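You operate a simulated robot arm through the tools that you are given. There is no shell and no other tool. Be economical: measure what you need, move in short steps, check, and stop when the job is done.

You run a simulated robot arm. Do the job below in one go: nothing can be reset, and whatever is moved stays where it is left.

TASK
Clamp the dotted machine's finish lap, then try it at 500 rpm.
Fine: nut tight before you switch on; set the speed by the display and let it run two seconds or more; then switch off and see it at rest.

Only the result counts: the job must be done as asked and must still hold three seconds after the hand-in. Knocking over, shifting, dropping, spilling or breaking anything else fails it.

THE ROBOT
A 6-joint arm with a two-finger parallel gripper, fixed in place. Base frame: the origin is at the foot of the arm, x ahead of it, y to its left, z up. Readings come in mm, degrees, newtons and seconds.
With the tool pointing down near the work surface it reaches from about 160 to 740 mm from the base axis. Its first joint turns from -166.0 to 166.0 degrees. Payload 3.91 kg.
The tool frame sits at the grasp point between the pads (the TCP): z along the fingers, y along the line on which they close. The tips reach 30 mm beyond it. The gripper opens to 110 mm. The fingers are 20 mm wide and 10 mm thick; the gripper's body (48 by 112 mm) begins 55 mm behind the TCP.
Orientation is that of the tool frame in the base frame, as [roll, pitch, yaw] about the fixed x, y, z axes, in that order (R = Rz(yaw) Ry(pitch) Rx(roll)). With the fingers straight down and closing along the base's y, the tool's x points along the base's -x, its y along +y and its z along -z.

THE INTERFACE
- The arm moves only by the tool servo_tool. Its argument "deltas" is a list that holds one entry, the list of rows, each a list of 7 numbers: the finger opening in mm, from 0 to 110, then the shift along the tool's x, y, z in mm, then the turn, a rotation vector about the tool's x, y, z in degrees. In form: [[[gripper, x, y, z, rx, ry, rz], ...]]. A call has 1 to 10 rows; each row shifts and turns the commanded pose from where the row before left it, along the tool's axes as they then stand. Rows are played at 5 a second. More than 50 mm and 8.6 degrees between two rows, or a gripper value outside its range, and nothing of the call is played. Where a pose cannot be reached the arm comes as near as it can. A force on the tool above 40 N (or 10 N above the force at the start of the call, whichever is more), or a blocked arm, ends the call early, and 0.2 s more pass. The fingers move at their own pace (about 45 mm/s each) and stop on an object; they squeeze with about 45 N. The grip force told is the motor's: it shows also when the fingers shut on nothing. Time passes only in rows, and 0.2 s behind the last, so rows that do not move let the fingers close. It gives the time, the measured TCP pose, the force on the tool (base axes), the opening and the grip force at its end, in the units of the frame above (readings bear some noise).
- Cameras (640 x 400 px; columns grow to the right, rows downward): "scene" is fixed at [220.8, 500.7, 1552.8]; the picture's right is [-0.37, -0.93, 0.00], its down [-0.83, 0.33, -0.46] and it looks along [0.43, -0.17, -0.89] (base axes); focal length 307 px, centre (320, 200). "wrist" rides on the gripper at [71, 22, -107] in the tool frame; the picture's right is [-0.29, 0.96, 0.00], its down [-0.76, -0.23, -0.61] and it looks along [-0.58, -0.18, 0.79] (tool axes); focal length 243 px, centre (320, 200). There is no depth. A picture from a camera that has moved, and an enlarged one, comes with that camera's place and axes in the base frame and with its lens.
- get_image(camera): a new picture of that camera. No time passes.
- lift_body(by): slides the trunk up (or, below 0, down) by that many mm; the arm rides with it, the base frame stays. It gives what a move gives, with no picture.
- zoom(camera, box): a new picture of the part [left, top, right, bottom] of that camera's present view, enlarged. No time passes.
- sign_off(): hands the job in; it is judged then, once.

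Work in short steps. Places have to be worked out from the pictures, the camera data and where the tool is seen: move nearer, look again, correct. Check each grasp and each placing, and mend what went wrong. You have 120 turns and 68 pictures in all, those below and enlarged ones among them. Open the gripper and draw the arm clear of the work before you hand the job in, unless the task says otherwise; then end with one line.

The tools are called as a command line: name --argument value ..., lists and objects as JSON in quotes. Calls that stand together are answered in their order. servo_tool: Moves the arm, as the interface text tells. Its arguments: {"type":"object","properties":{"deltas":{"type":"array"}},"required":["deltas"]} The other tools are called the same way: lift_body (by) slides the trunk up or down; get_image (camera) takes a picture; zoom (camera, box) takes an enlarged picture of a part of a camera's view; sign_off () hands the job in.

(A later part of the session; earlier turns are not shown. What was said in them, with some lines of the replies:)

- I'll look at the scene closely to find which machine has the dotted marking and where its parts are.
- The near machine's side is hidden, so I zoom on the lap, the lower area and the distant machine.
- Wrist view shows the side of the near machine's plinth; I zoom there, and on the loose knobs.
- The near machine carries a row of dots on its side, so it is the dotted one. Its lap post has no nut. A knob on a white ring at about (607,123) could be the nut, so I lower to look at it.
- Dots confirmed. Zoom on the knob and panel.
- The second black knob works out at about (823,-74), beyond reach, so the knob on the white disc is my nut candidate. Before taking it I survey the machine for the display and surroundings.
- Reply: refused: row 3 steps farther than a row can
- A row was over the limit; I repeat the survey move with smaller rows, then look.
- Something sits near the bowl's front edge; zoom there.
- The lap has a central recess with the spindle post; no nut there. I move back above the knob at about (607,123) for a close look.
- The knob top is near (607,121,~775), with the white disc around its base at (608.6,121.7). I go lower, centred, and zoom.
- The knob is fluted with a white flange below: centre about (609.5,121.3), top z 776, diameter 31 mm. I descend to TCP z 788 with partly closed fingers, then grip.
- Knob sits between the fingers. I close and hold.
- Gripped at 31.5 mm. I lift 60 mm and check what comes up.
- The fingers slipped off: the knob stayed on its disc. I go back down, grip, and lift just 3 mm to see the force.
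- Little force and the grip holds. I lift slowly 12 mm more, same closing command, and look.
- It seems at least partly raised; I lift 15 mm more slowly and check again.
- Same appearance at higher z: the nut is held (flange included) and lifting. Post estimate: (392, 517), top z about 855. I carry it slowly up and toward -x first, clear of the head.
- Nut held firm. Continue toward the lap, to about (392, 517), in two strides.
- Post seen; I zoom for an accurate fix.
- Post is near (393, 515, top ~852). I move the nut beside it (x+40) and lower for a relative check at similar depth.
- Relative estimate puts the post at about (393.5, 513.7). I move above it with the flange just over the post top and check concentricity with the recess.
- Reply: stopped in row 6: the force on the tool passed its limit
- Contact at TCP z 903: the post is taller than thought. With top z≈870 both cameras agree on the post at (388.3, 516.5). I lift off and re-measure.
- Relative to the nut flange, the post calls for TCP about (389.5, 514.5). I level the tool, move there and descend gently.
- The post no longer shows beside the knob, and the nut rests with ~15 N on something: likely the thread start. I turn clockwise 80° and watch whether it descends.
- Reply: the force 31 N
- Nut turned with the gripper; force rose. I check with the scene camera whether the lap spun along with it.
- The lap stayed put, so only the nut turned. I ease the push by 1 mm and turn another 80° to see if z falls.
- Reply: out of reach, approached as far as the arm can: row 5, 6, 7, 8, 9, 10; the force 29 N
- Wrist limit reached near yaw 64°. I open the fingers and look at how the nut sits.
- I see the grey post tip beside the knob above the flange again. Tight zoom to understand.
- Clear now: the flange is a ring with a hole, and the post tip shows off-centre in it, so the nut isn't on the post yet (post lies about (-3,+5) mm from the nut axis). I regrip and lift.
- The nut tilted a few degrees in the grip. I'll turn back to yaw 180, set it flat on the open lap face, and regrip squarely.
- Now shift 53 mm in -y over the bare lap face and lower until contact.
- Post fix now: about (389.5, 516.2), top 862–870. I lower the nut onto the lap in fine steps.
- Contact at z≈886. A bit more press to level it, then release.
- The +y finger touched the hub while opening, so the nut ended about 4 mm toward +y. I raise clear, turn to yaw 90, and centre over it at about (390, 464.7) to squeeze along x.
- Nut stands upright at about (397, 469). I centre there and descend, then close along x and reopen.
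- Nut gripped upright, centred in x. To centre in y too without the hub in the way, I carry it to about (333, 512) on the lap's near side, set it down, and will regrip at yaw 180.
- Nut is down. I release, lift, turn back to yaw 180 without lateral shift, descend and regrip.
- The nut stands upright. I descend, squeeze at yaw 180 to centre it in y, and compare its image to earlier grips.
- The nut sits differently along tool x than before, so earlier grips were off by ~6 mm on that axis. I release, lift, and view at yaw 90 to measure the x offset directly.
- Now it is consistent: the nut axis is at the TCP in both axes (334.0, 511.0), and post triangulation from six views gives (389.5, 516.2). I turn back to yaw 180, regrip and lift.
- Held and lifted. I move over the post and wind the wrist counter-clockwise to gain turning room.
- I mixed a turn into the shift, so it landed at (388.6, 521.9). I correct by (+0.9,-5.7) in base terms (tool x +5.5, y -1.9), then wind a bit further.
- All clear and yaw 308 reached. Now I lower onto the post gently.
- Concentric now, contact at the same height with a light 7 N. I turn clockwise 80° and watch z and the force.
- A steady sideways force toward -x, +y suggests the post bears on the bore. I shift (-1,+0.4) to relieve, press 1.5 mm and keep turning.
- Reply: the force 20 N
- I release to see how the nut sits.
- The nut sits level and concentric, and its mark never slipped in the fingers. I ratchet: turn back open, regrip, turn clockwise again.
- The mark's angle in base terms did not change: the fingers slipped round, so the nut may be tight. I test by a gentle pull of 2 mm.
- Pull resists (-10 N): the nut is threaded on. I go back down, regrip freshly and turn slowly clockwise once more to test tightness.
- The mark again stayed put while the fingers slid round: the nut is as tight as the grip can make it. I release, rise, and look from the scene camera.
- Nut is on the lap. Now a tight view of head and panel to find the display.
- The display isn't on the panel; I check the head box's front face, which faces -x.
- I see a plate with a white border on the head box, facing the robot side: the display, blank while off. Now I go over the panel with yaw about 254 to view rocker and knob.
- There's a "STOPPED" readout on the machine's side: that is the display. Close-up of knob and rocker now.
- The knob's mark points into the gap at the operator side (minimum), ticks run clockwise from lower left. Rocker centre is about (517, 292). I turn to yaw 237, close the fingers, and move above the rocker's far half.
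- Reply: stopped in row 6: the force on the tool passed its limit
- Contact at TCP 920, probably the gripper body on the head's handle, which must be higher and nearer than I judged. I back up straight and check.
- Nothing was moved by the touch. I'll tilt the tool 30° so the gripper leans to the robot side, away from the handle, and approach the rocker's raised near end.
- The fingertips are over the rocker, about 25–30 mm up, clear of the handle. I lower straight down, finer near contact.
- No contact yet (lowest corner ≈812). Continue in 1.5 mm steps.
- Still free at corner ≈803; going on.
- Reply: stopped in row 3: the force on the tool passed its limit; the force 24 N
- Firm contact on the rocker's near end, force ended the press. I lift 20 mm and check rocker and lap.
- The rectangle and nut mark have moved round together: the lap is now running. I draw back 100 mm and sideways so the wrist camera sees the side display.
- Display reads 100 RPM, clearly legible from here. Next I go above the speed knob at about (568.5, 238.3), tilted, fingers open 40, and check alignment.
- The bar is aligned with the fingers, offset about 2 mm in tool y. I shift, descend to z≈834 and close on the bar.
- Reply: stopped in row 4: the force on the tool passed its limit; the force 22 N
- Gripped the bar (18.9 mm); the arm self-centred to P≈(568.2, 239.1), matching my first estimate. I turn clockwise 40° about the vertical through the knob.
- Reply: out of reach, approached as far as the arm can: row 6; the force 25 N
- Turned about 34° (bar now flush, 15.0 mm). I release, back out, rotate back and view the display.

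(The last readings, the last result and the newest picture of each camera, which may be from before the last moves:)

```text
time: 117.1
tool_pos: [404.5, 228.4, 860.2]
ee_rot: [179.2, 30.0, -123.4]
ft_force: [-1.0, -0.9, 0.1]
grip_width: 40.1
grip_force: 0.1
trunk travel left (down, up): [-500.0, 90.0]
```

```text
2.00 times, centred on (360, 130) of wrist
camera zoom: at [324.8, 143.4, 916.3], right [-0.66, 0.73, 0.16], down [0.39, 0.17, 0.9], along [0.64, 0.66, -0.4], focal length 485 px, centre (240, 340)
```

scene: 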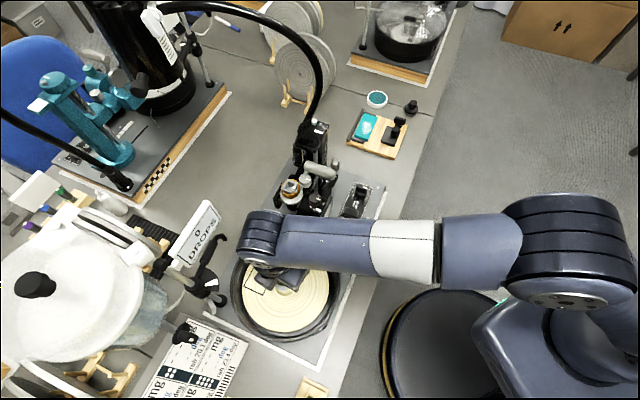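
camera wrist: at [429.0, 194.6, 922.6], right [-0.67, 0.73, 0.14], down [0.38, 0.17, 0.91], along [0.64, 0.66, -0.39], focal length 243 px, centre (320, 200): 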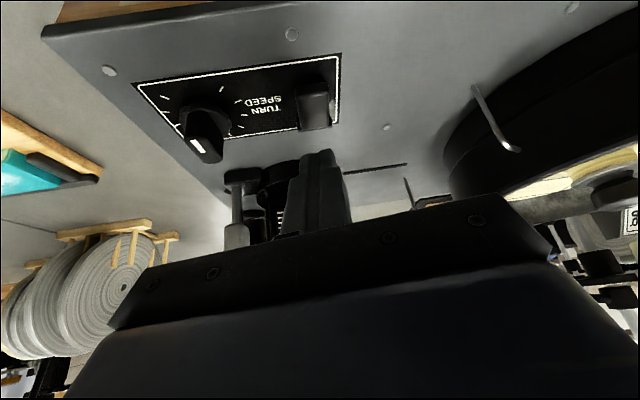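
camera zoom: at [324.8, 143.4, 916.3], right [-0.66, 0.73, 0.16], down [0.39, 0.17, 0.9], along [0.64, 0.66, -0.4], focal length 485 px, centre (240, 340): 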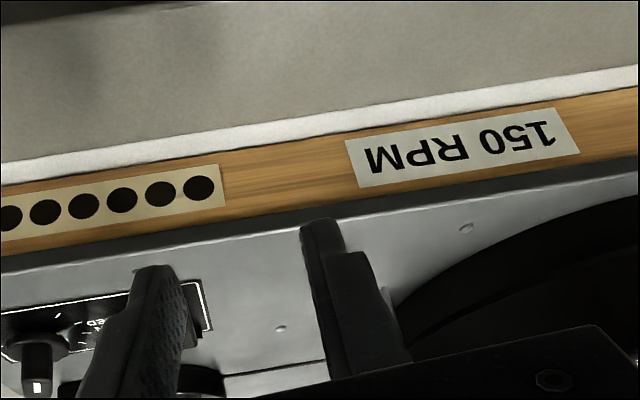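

150 RPM. The bar is now flush at yaw 203, so ~1.5–2 rpm per degree; about 175–230° more needed. I'll take strokes from yaw 293 to 203, first gripping the bar by its ends. Reorient and move above the knob.

servo_tool --deltas '[[[60, 0, 0, 0, -4, 0, -6.93], [60, 0, 0, 0, -4, 0, -6.93], [60, 0, 0, 0, -4, 0, -6.93], [60, 0, 0, 0, -4, 0, -6.93], [60, 0, 0, 0, -4, 0, -6.93], [60, 0, 0, 0, -4, 0, -6.93], [60, 0, 0, 0, -4, 0, -6.93], [60, 0, 0, 0, 0, 0, 0]]]'

servo_tool --deltas '[[[60, 11.5, -38.7, -12.4, 0, 0, 0], [60, 11.5, -38.7, -12.4, 0, 0, 0], [60, 11.5, -38.7, -12.4, 0, 0, 0], [60, 11.6, -38.8, -12.5, 0, 0, 0], [60, 0, 0, 0, 0, 0, 0]]]'

```text
time: 118.9
tool_pos: [405.0, 228.3, 859.6]
ee_rot: [179.6, 30.7, -67.2]
ft_force: [-0.2, 0.2, 0.4]
grip_width: 59.7
grip_force: 0.0
trunk travel left (down, up): [-500.0, 90.0]
```

```text
time: 120.1
tool_pos: [572.1, 228.8, 878.2]
ee_rot: [179.6, 30.6, -67.3]
ft_force: [-0.4, 0.0, 0.0]
grip_width: 59.7
grip_force: 0.1
trunk travel left (down, up): [-500.0, 90.0]
```

Reached. Descend to z≈835, then close on the bar's ends and turn clockwise.

servo_tool --deltas '[[[60, 5.5, 0, 9.25, 0, 0, 0], [60, 5.5, 0, 9.25, 0, 0, 0], [60, 5.5, 0, 9.25, 0, 0, 0], [60, 5.4, 0, 9.25, 0, 0, 0], [40, 0, 0, 0, 0, 0, 0], [22, 0, 0, 0, 0, 0, 0], [22, 0, 0, 0, 0, 0, 0], [22, 0, 0, 0, 0, 0, 0]]]'

```text
time: 121.9
tool_pos: [572.8, 227.9, 834.7]
ee_rot: [179.6, 30.7, -67.3]
ft_force: [-1.1, -0.4, -0.6]
grip_width: 30.2
grip_force: 44.9
trunk travel left (down, up): [-500.0, 90.0]
```

Gripped at 30.2 mm with no side force: well centred. Turn clockwise 72°.

servo_tool --deltas '[[[22, -0.08, 1.5, 0.05, 4.08, 0, 6.88], [22, -0.08, 1.5, 0.05, 4.08, 0, 6.88], [22, -0.08, 1.5, 0.05, 4.08, 0, 6.88], [22, -0.08, 1.5, 0.05, 4.08, 0, 6.88], [22, -0.08, 1.5, 0.05, 4.08, 0, 6.88], [22, -0.08, 1.5, 0.05, 4.08, 0, 6.88], [22, -0.08, 1.5, 0.05, 4.08, 0, 6.88], [22, -0.08, 1.5, 0.05, 4.08, 0, 6.88], [22, -0.08, 1.5, 0.05, 4.08, 0, 6.88]]]'

```text
time: 123.9
tool_pos: [558.3, 231.0, 835.7]
ee_rot: [179.8, 30.4, -139.2]
ft_force: [-18.6, -9.4, 4.9]
grip_width: 30.6
grip_force: 45.1
trunk travel left (down, up): [-500.0, 90.0]
```

Turned 72° with the grip holding. Release, back out, and view the display.

servo_tool --deltas '[[[50, 0, 0, 0, 0, 0, 0], [50, 0, 0, 0, 0, 0, 0], [50, 0, 0, -25, 0, 0, 0], [50, 0, 0, -25, 0, 0, 0], [50, 0, 0, 0, -4, 0, -6.93], [50, 0, 0, 0, -4, 0, -6.93], [50, 21.9, 40.2, -4.6, 0, 0, 0], [50, 21.9, 40.2, -4.6, 0, 0, 0], [50, 21.9, 40.2, -4.6, 0, 0, 0], [50, 0, 0, 0, 0, 0, 0]]]'

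zoom --camera "wrist" --box '[200, 40, 520, 220]'

```text
time: 126.1
tool_pos: [404.8, 227.5, 857.9]
ee_rot: [-179.9, 30.3, -123.0]
ft_force: [-0.2, -0.1, 0.1]
grip_width: 49.9
grip_force: 0.0
trunk travel left (down, up): [-500.0, 90.0]
```

```text
2.00 times, centred on (360, 130) of wrist
camera zoom: at [324.2, 142.6, 912.8], right [-0.67, 0.73, 0.14], down [0.38, 0.17, 0.91], along [0.64, 0.66, -0.39], focal length 485 px, centre (240, 340)
```

zoom: 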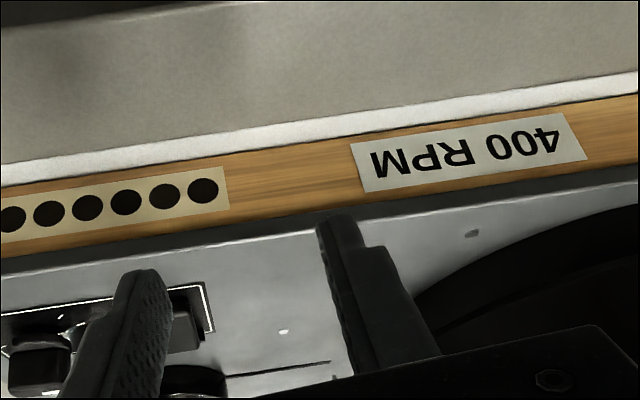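

400 RPM: +250 for 72°, about 3.4 rpm/deg, so ~30° more gives 500. I regrip crosswise at yaw 311 and turn to 281. First reorient and move above.

servo_tool --deltas '[[[50, 0, 0, 0, -4.14, 0, -7.08], [50, 0, 0, 0, -4.14, 0, -7.08], [50, 0, 0, 0, -4.14, 0, -7.08], [50, 0, 0, 0, -4.14, 0, -7.08], [50, 0, 0, 0, -4.14, 0, -7.08], [50, 0, 0, 0, -4.14, 0, -7.08], [50, 0, 0, 0, -4.14, 0, -7.08], [50, 0, 0, 0, -4.14, 0, -7.08], [50, 0, 0, 0, -4.14, 0, -7.08], [50, 0, 0, 0, 0, 0, 0]]]'

servo_tool --deltas '[[[50, 21.2, -32.75, -18.15, 0, 0, 0], [50, 21.2, -32.75, -18.15, 0, 0, 0], [50, 21.2, -32.75, -18.15, 0, 0, 0], [50, 21.2, -32.75, -18.15, 0, 0, 0], [50, 0, 0, 0, 0, 0, 0]]]'

```text
time: 128.3
tool_pos: [405.0, 226.9, 857.6]
ee_rot: [-180.0, 30.2, -49.2]
ft_force: [-0.2, 0.1, -1.0]
grip_width: 50.0
grip_force: 0.0
trunk travel left (down, up): [-500.0, 90.0]
```

```text
time: 129.5
tool_pos: [577.1, 228.9, 878.2]
ee_rot: [-180.0, 30.3, -49.3]
ft_force: [0.4, 0.1, 0.2]
grip_width: 50.1
grip_force: 0.1
trunk travel left (down, up): [-500.0, 90.0]
```

Reached yaw 311. Descend and close crosswise.

servo_tool --deltas '[[[50, 3.7, 0, 10.3, 0, 0, 0], [50, 5.4, 0, 9.3, 0, 0, 0], [50, 5.4, 0, 9.3, 0, 0, 0], [50, 5.4, 0, 9.3, 0, 0, 0], [35, 0, 0, 0, 0, 0, 0], [25, 0, 0, 0, 0, 0, 0], [10, 0, 0, 0, 0, 0, 0], [10, 0, 0, 0, 0, 0, 0], [10, 0, 0, 0, 0, 0, 0]]]'

```text
time: 131.5
tool_pos: [575.0, 230.7, 834.1]
ee_rot: [179.8, 30.3, -49.4]
ft_force: [-7.1, -5.9, -2.5]
grip_width: 14.9
grip_force: 45.1
trunk travel left (down, up): [-500.0, 90.0]
```

Flush grip at 14.9 mm. Turn clockwise 30°.

servo_tool --deltas '[[[10, -0.07, 1.4, 0.05, 3.78, 0, 6.48], [10, -0.07, 1.4, 0.05, 3.78, 0, 6.48], [10, -0.07, 1.4, 0.05, 3.78, 0, 6.48], [10, -0.07, 1.4, 0.05, 3.78, 0, 6.48], [10, 0, 0, 0, 0, 0, 0]]]'

```text
time: 132.7
tool_pos: [570.5, 226.9, 833.7]
ee_rot: [-180.0, 30.2, -79.4]
ft_force: [-7.6, -8.4, -3.8]
grip_width: 14.8
grip_force: 45.2
trunk travel left (down, up): [-500.0, 90.0]
```

Turned 30°. Release, back out and read the display.

servo_tool --deltas '[[[50, 0, 0, 0, 0, 0, 0], [50, 0, 0, 0, 0, 0, 0], [50, 0, 0, -25, 0, 0, 0], [50, 0, 0, -25, 0, 0, 0], [50, 0, 0, 0, 3.66, 0, 6.28], [50, 0, 0, 0, 3.66, 0, 6.28], [50, 0, 0, 0, 3.66, 0, 6.28], [50, 0, 0, 0, 3.66, 0, 6.28], [50, 0, 0, 0, 3.66, 0, 6.28], [50, 0, 0, 0, 3.66, 0, 6.28]]]'

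servo_tool --deltas '[[[30, 17.9, 39.3, -5, 0, 0, 0], [30, 17.9, 39.3, -5, 0, 0, 0], [30, 17.9, 39.3, -5, 0, 0, 0], [30, 17.9, 39.3, -5, 0, 0, 0], [30, 0, 0, 0, 0, 0, 0]]]'

zoom --camera "wrist" --box '[200, 40, 520, 220]'

```text
time: 134.9
tool_pos: [574.0, 203.9, 876.5]
ee_rot: [180.0, 30.3, -123.0]
ft_force: [-0.8, -0.4, 0.7]
grip_width: 50.1
grip_force: 0.1
trunk travel left (down, up): [-500.0, 90.0]
```

```text
time: 136.1
tool_pos: [402.2, 230.1, 856.9]
ee_rot: [-179.9, 30.2, -122.9]
ft_force: [-0.8, -0.1, 0.0]
grip_width: 30.0
grip_force: 0.0
trunk travel left (down, up): [-500.0, 90.0]
```

```text
2.00 times, centred on (360, 130) of wrist
camera zoom: at [322.6, 143.8, 914.2], right [-0.67, 0.73, 0.15], down [0.38, 0.17, 0.91], along [0.64, 0.66, -0.39], focal length 485 px, centre (240, 340)
```

zoom: 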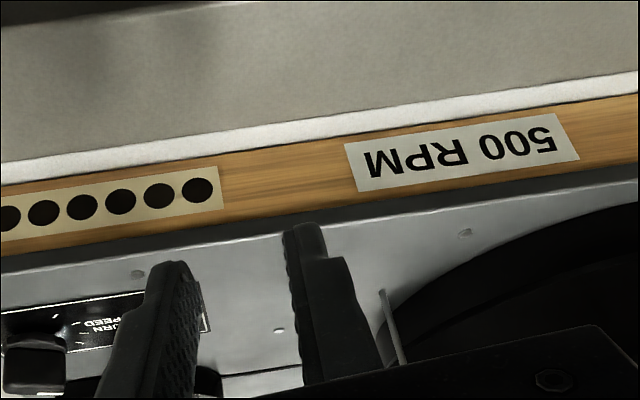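

500 RPM, running for over 3 s already. Now I close the fingers and go above the rocker's far half to switch off.

servo_tool --deltas '[[[0, 0, 0, 0, 0, 0, 0], [0, -27.15, -15.5, 13.8, 0, 0, 0], [0, -27.15, -15.5, 13.8, 0, 0, 0], [0, -27.15, -15.5, 13.8, 0, 0, 0], [0, -27.15, -15.5, 13.8, 0, 0, 0], [0, 0, 0, 0, 0, 0, 0]]]'

```text
time: 137.5
tool_pos: [521.8, 298.2, 865.3]
ee_rot: [-179.9, 30.2, -122.9]
ft_force: [-0.3, 0.3, -0.4]
grip_width: 0.0
grip_force: 37.7
trunk travel left (down, up): [-500.0, 90.0]
```

Free of contact. Descend 24 mm, then fine steps.

servo_tool --deltas '[[[0, 4, 0, 6.9, 0, 0, 0], [0, 4, 0, 6.9, 0, 0, 0], [0, 2, 0, 3.45, 0, 0, 0], [0, 2, 0, 3.45, 0, 0, 0], [0, 0, 0, 0, 0, 0, 0]]]'

servo_tool --deltas '[[[0, 0.75, 0, 1.3, 0, 0, 0], [0, 0.75, 0, 1.3, 0, 0, 0], [0, 0.75, 0, 1.3, 0, 0, 0], [0, 0, 0, 0, 0, 0, 0]]]'

servo_tool --deltas '[[[0, 0.75, 0, 1.3, 0, 0, 0], [0, 0.75, 0, 1.3, 0, 0, 0], [0, 0, 0, 0, 0, 0, 0]]]'

```text
time: 138.7
tool_pos: [522.0, 297.6, 842.2]
ee_rot: [-180.0, 30.2, -122.9]
ft_force: [0.5, -0.7, -0.1]
grip_width: 0.1
grip_force: 37.7
trunk travel left (down, up): [-500.0, 90.0]
```

```text
time: 139.7
tool_pos: [522.1, 297.0, 836.9]
ee_rot: [-179.9, 30.3, -122.9]
ft_force: [0.5, 0.1, -0.3]
grip_width: 0.1
grip_force: 38.5
trunk travel left (down, up): [-500.0, 90.0]
```

```text
time: 140.5
tool_pos: [522.1, 297.7, 834.3]
ee_rot: [180.0, 30.2, -122.9]
ft_force: [-0.3, 0.4, -0.3]
grip_width: 0.0
grip_force: 37.4
trunk travel left (down, up): [-500.0, 90.0]
```

Still free; a few more fine steps.

servo_tool --deltas '[[[0, 0.75, 0, 1.3, 0, 0, 0], [0, 0.75, 0, 1.3, 0, 0, 0], [0, 0, 0, 0, 0, 0, 0]]]'

servo_tool --deltas '[[[0, 0.75, 0, 1.3, 0, 0, 0], [0, 0.75, 0, 1.3, 0, 0, 0], [0, 0, 0, 0, 0, 0, 0]]]'

```text
time: 141.3
tool_pos: [522.3, 297.5, 833.2]
ee_rot: [-180.0, 30.4, -122.8]
ft_force: [-1.1, -1.8, 15.1]
grip_width: 0.0
grip_force: 37.7
trunk travel left (down, up): [-500.0, 90.0]
```

```text
time: 142.1
tool_pos: [522.9, 297.6, 831.5]
ee_rot: [-179.7, 30.6, -122.7]
ft_force: [0.1, 0.7, 13.3]
grip_width: 0.0
grip_force: 37.4
trunk travel left (down, up): [-500.0, 90.0]
stopped in row 3: the force on the tool passed its limit (the readings are from after the stop); the commanded pose is now the measured one
```

Pressed firmly. I lift off and go back to view the display.

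servo_tool --deltas '[[[0, -8, 0, -13.5, 0, 0, 0], [0, -8, 0, -13.5, 0, 0, 0], [0, 27.15, 15.5, -13.8, 0, 0, 0], [0, 27.15, 15.5, -13.8, 0, 0, 0], [0, 27.15, 15.5, -13.8, 0, 0, 0], [0, 27.15, 15.5, -13.8, 0, 0, 0], [0, 0, 0, 0, 0, 0, 0], [0, 0, 0, 0, 0, 0, 0]]]'

zoom --camera "wrist" --box '[200, 40, 520, 220]'

```text
time: 143.9
tool_pos: [406.4, 231.2, 853.8]
ee_rot: [-179.8, 30.7, -122.8]
ft_force: [-0.2, 0.5, -0.1]
grip_width: 0.2
grip_force: 37.8
trunk travel left (down, up): [-500.0, 90.0]
```

```text
2.00 times, centred on (360, 130) of wrist
camera zoom: at [325.4, 145.0, 908.8], right [-0.67, 0.73, 0.14], down [0.38, 0.17, 0.91], along [0.64, 0.66, -0.39], focal length 485 px, centre (240, 340)
```

zoom: 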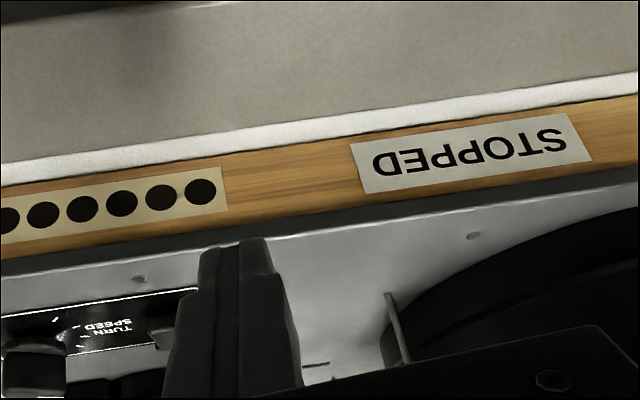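

Display reads STOPPED. I open the gripper, draw the arm up and back, then check the lap at rest in two pictures.

servo_tool --deltas '[[[60, 0, 0, -40, 0, 0, 0], [60, 0, 0, -40, 0, 0, 0], [60, -15, 0, -30, 0, 7.5, 0], [60, 0, 0, -30, 0, 7.5, 0], [60, 0, 0, -30, 0, 7.5, 0], [60, 0, 0, -30, 0, 7.5, 0], [60, 0, 0, 0, 0, 0, 0]]]'

zoom --camera "scene" --box '[220, 120, 420, 330]'

servo_tool --deltas '[[[60, 0, 0, 0, 0, 0, 0], [60, 0, 0, 0, 0, 0, 0], [60, 0, 0, 0, 0, 0, 0], [60, 0, 0, 0, 0, 0, 0], [60, 0, 0, 0, 0, 0, 0], [60, 0, 0, 0, 0, 0, 0], [60, 0, 0, 0, 0, 0, 0]]]'

zoom --camera "scene" --box '[220, 120, 420, 330]'

```text
time: 145.5
tool_pos: [369.2, 174.3, 1041.7]
ee_rot: [-179.7, 0.5, -122.9]
ft_force: [0.0, -0.3, 0.9]
grip_width: 59.9
grip_force: 0.0
trunk travel left (down, up): [-500.0, 90.0]
```

```text
1.90 times, centred on (320, 225) of scene
camera zoom: at [220.8, 500.7, 1552.8], right [-0.37, -0.93, 0.0], down [-0.83, 0.33, -0.46], along [0.43, -0.17, -0.89], focal length 585 px, centre (320, 152)
```

zoom: 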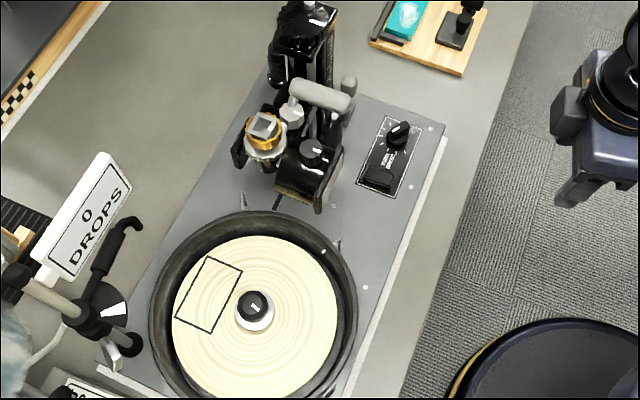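

```text
time: 147.1
tool_pos: [368.4, 174.8, 1043.0]
ee_rot: [-179.9, 0.6, -122.8]
ft_force: [-0.2, -0.1, -0.5]
grip_width: 59.8
grip_force: 0.0
trunk travel left (down, up): [-500.0, 90.0]
```

```text
1.90 times, centred on (320, 225) of scene
camera zoom: at [220.8, 500.7, 1552.8], right [-0.37, -0.93, 0.0], down [-0.83, 0.33, -0.46], along [0.43, -0.17, -0.89], focal length 585 px, centre (320, 152)
```

zoom: 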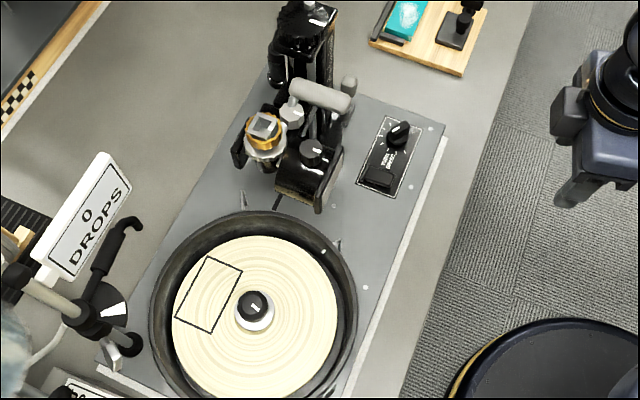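

Both pictures match: the lap is at rest with the nut on it. The display read STOPPED, and the arm is clear with the gripper open. I hand in.

sign_off

```text
The job is handed in.
```

I clamped the dotted machine's finish lap with its nut, ran it at 500 RPM by the display for more than 3 seconds, then switched it off and saw it at rest; tightness was judged only by the fingers slipping round a nut that no longer turned, and the gripper once touched the machine head without visibly moving anything.
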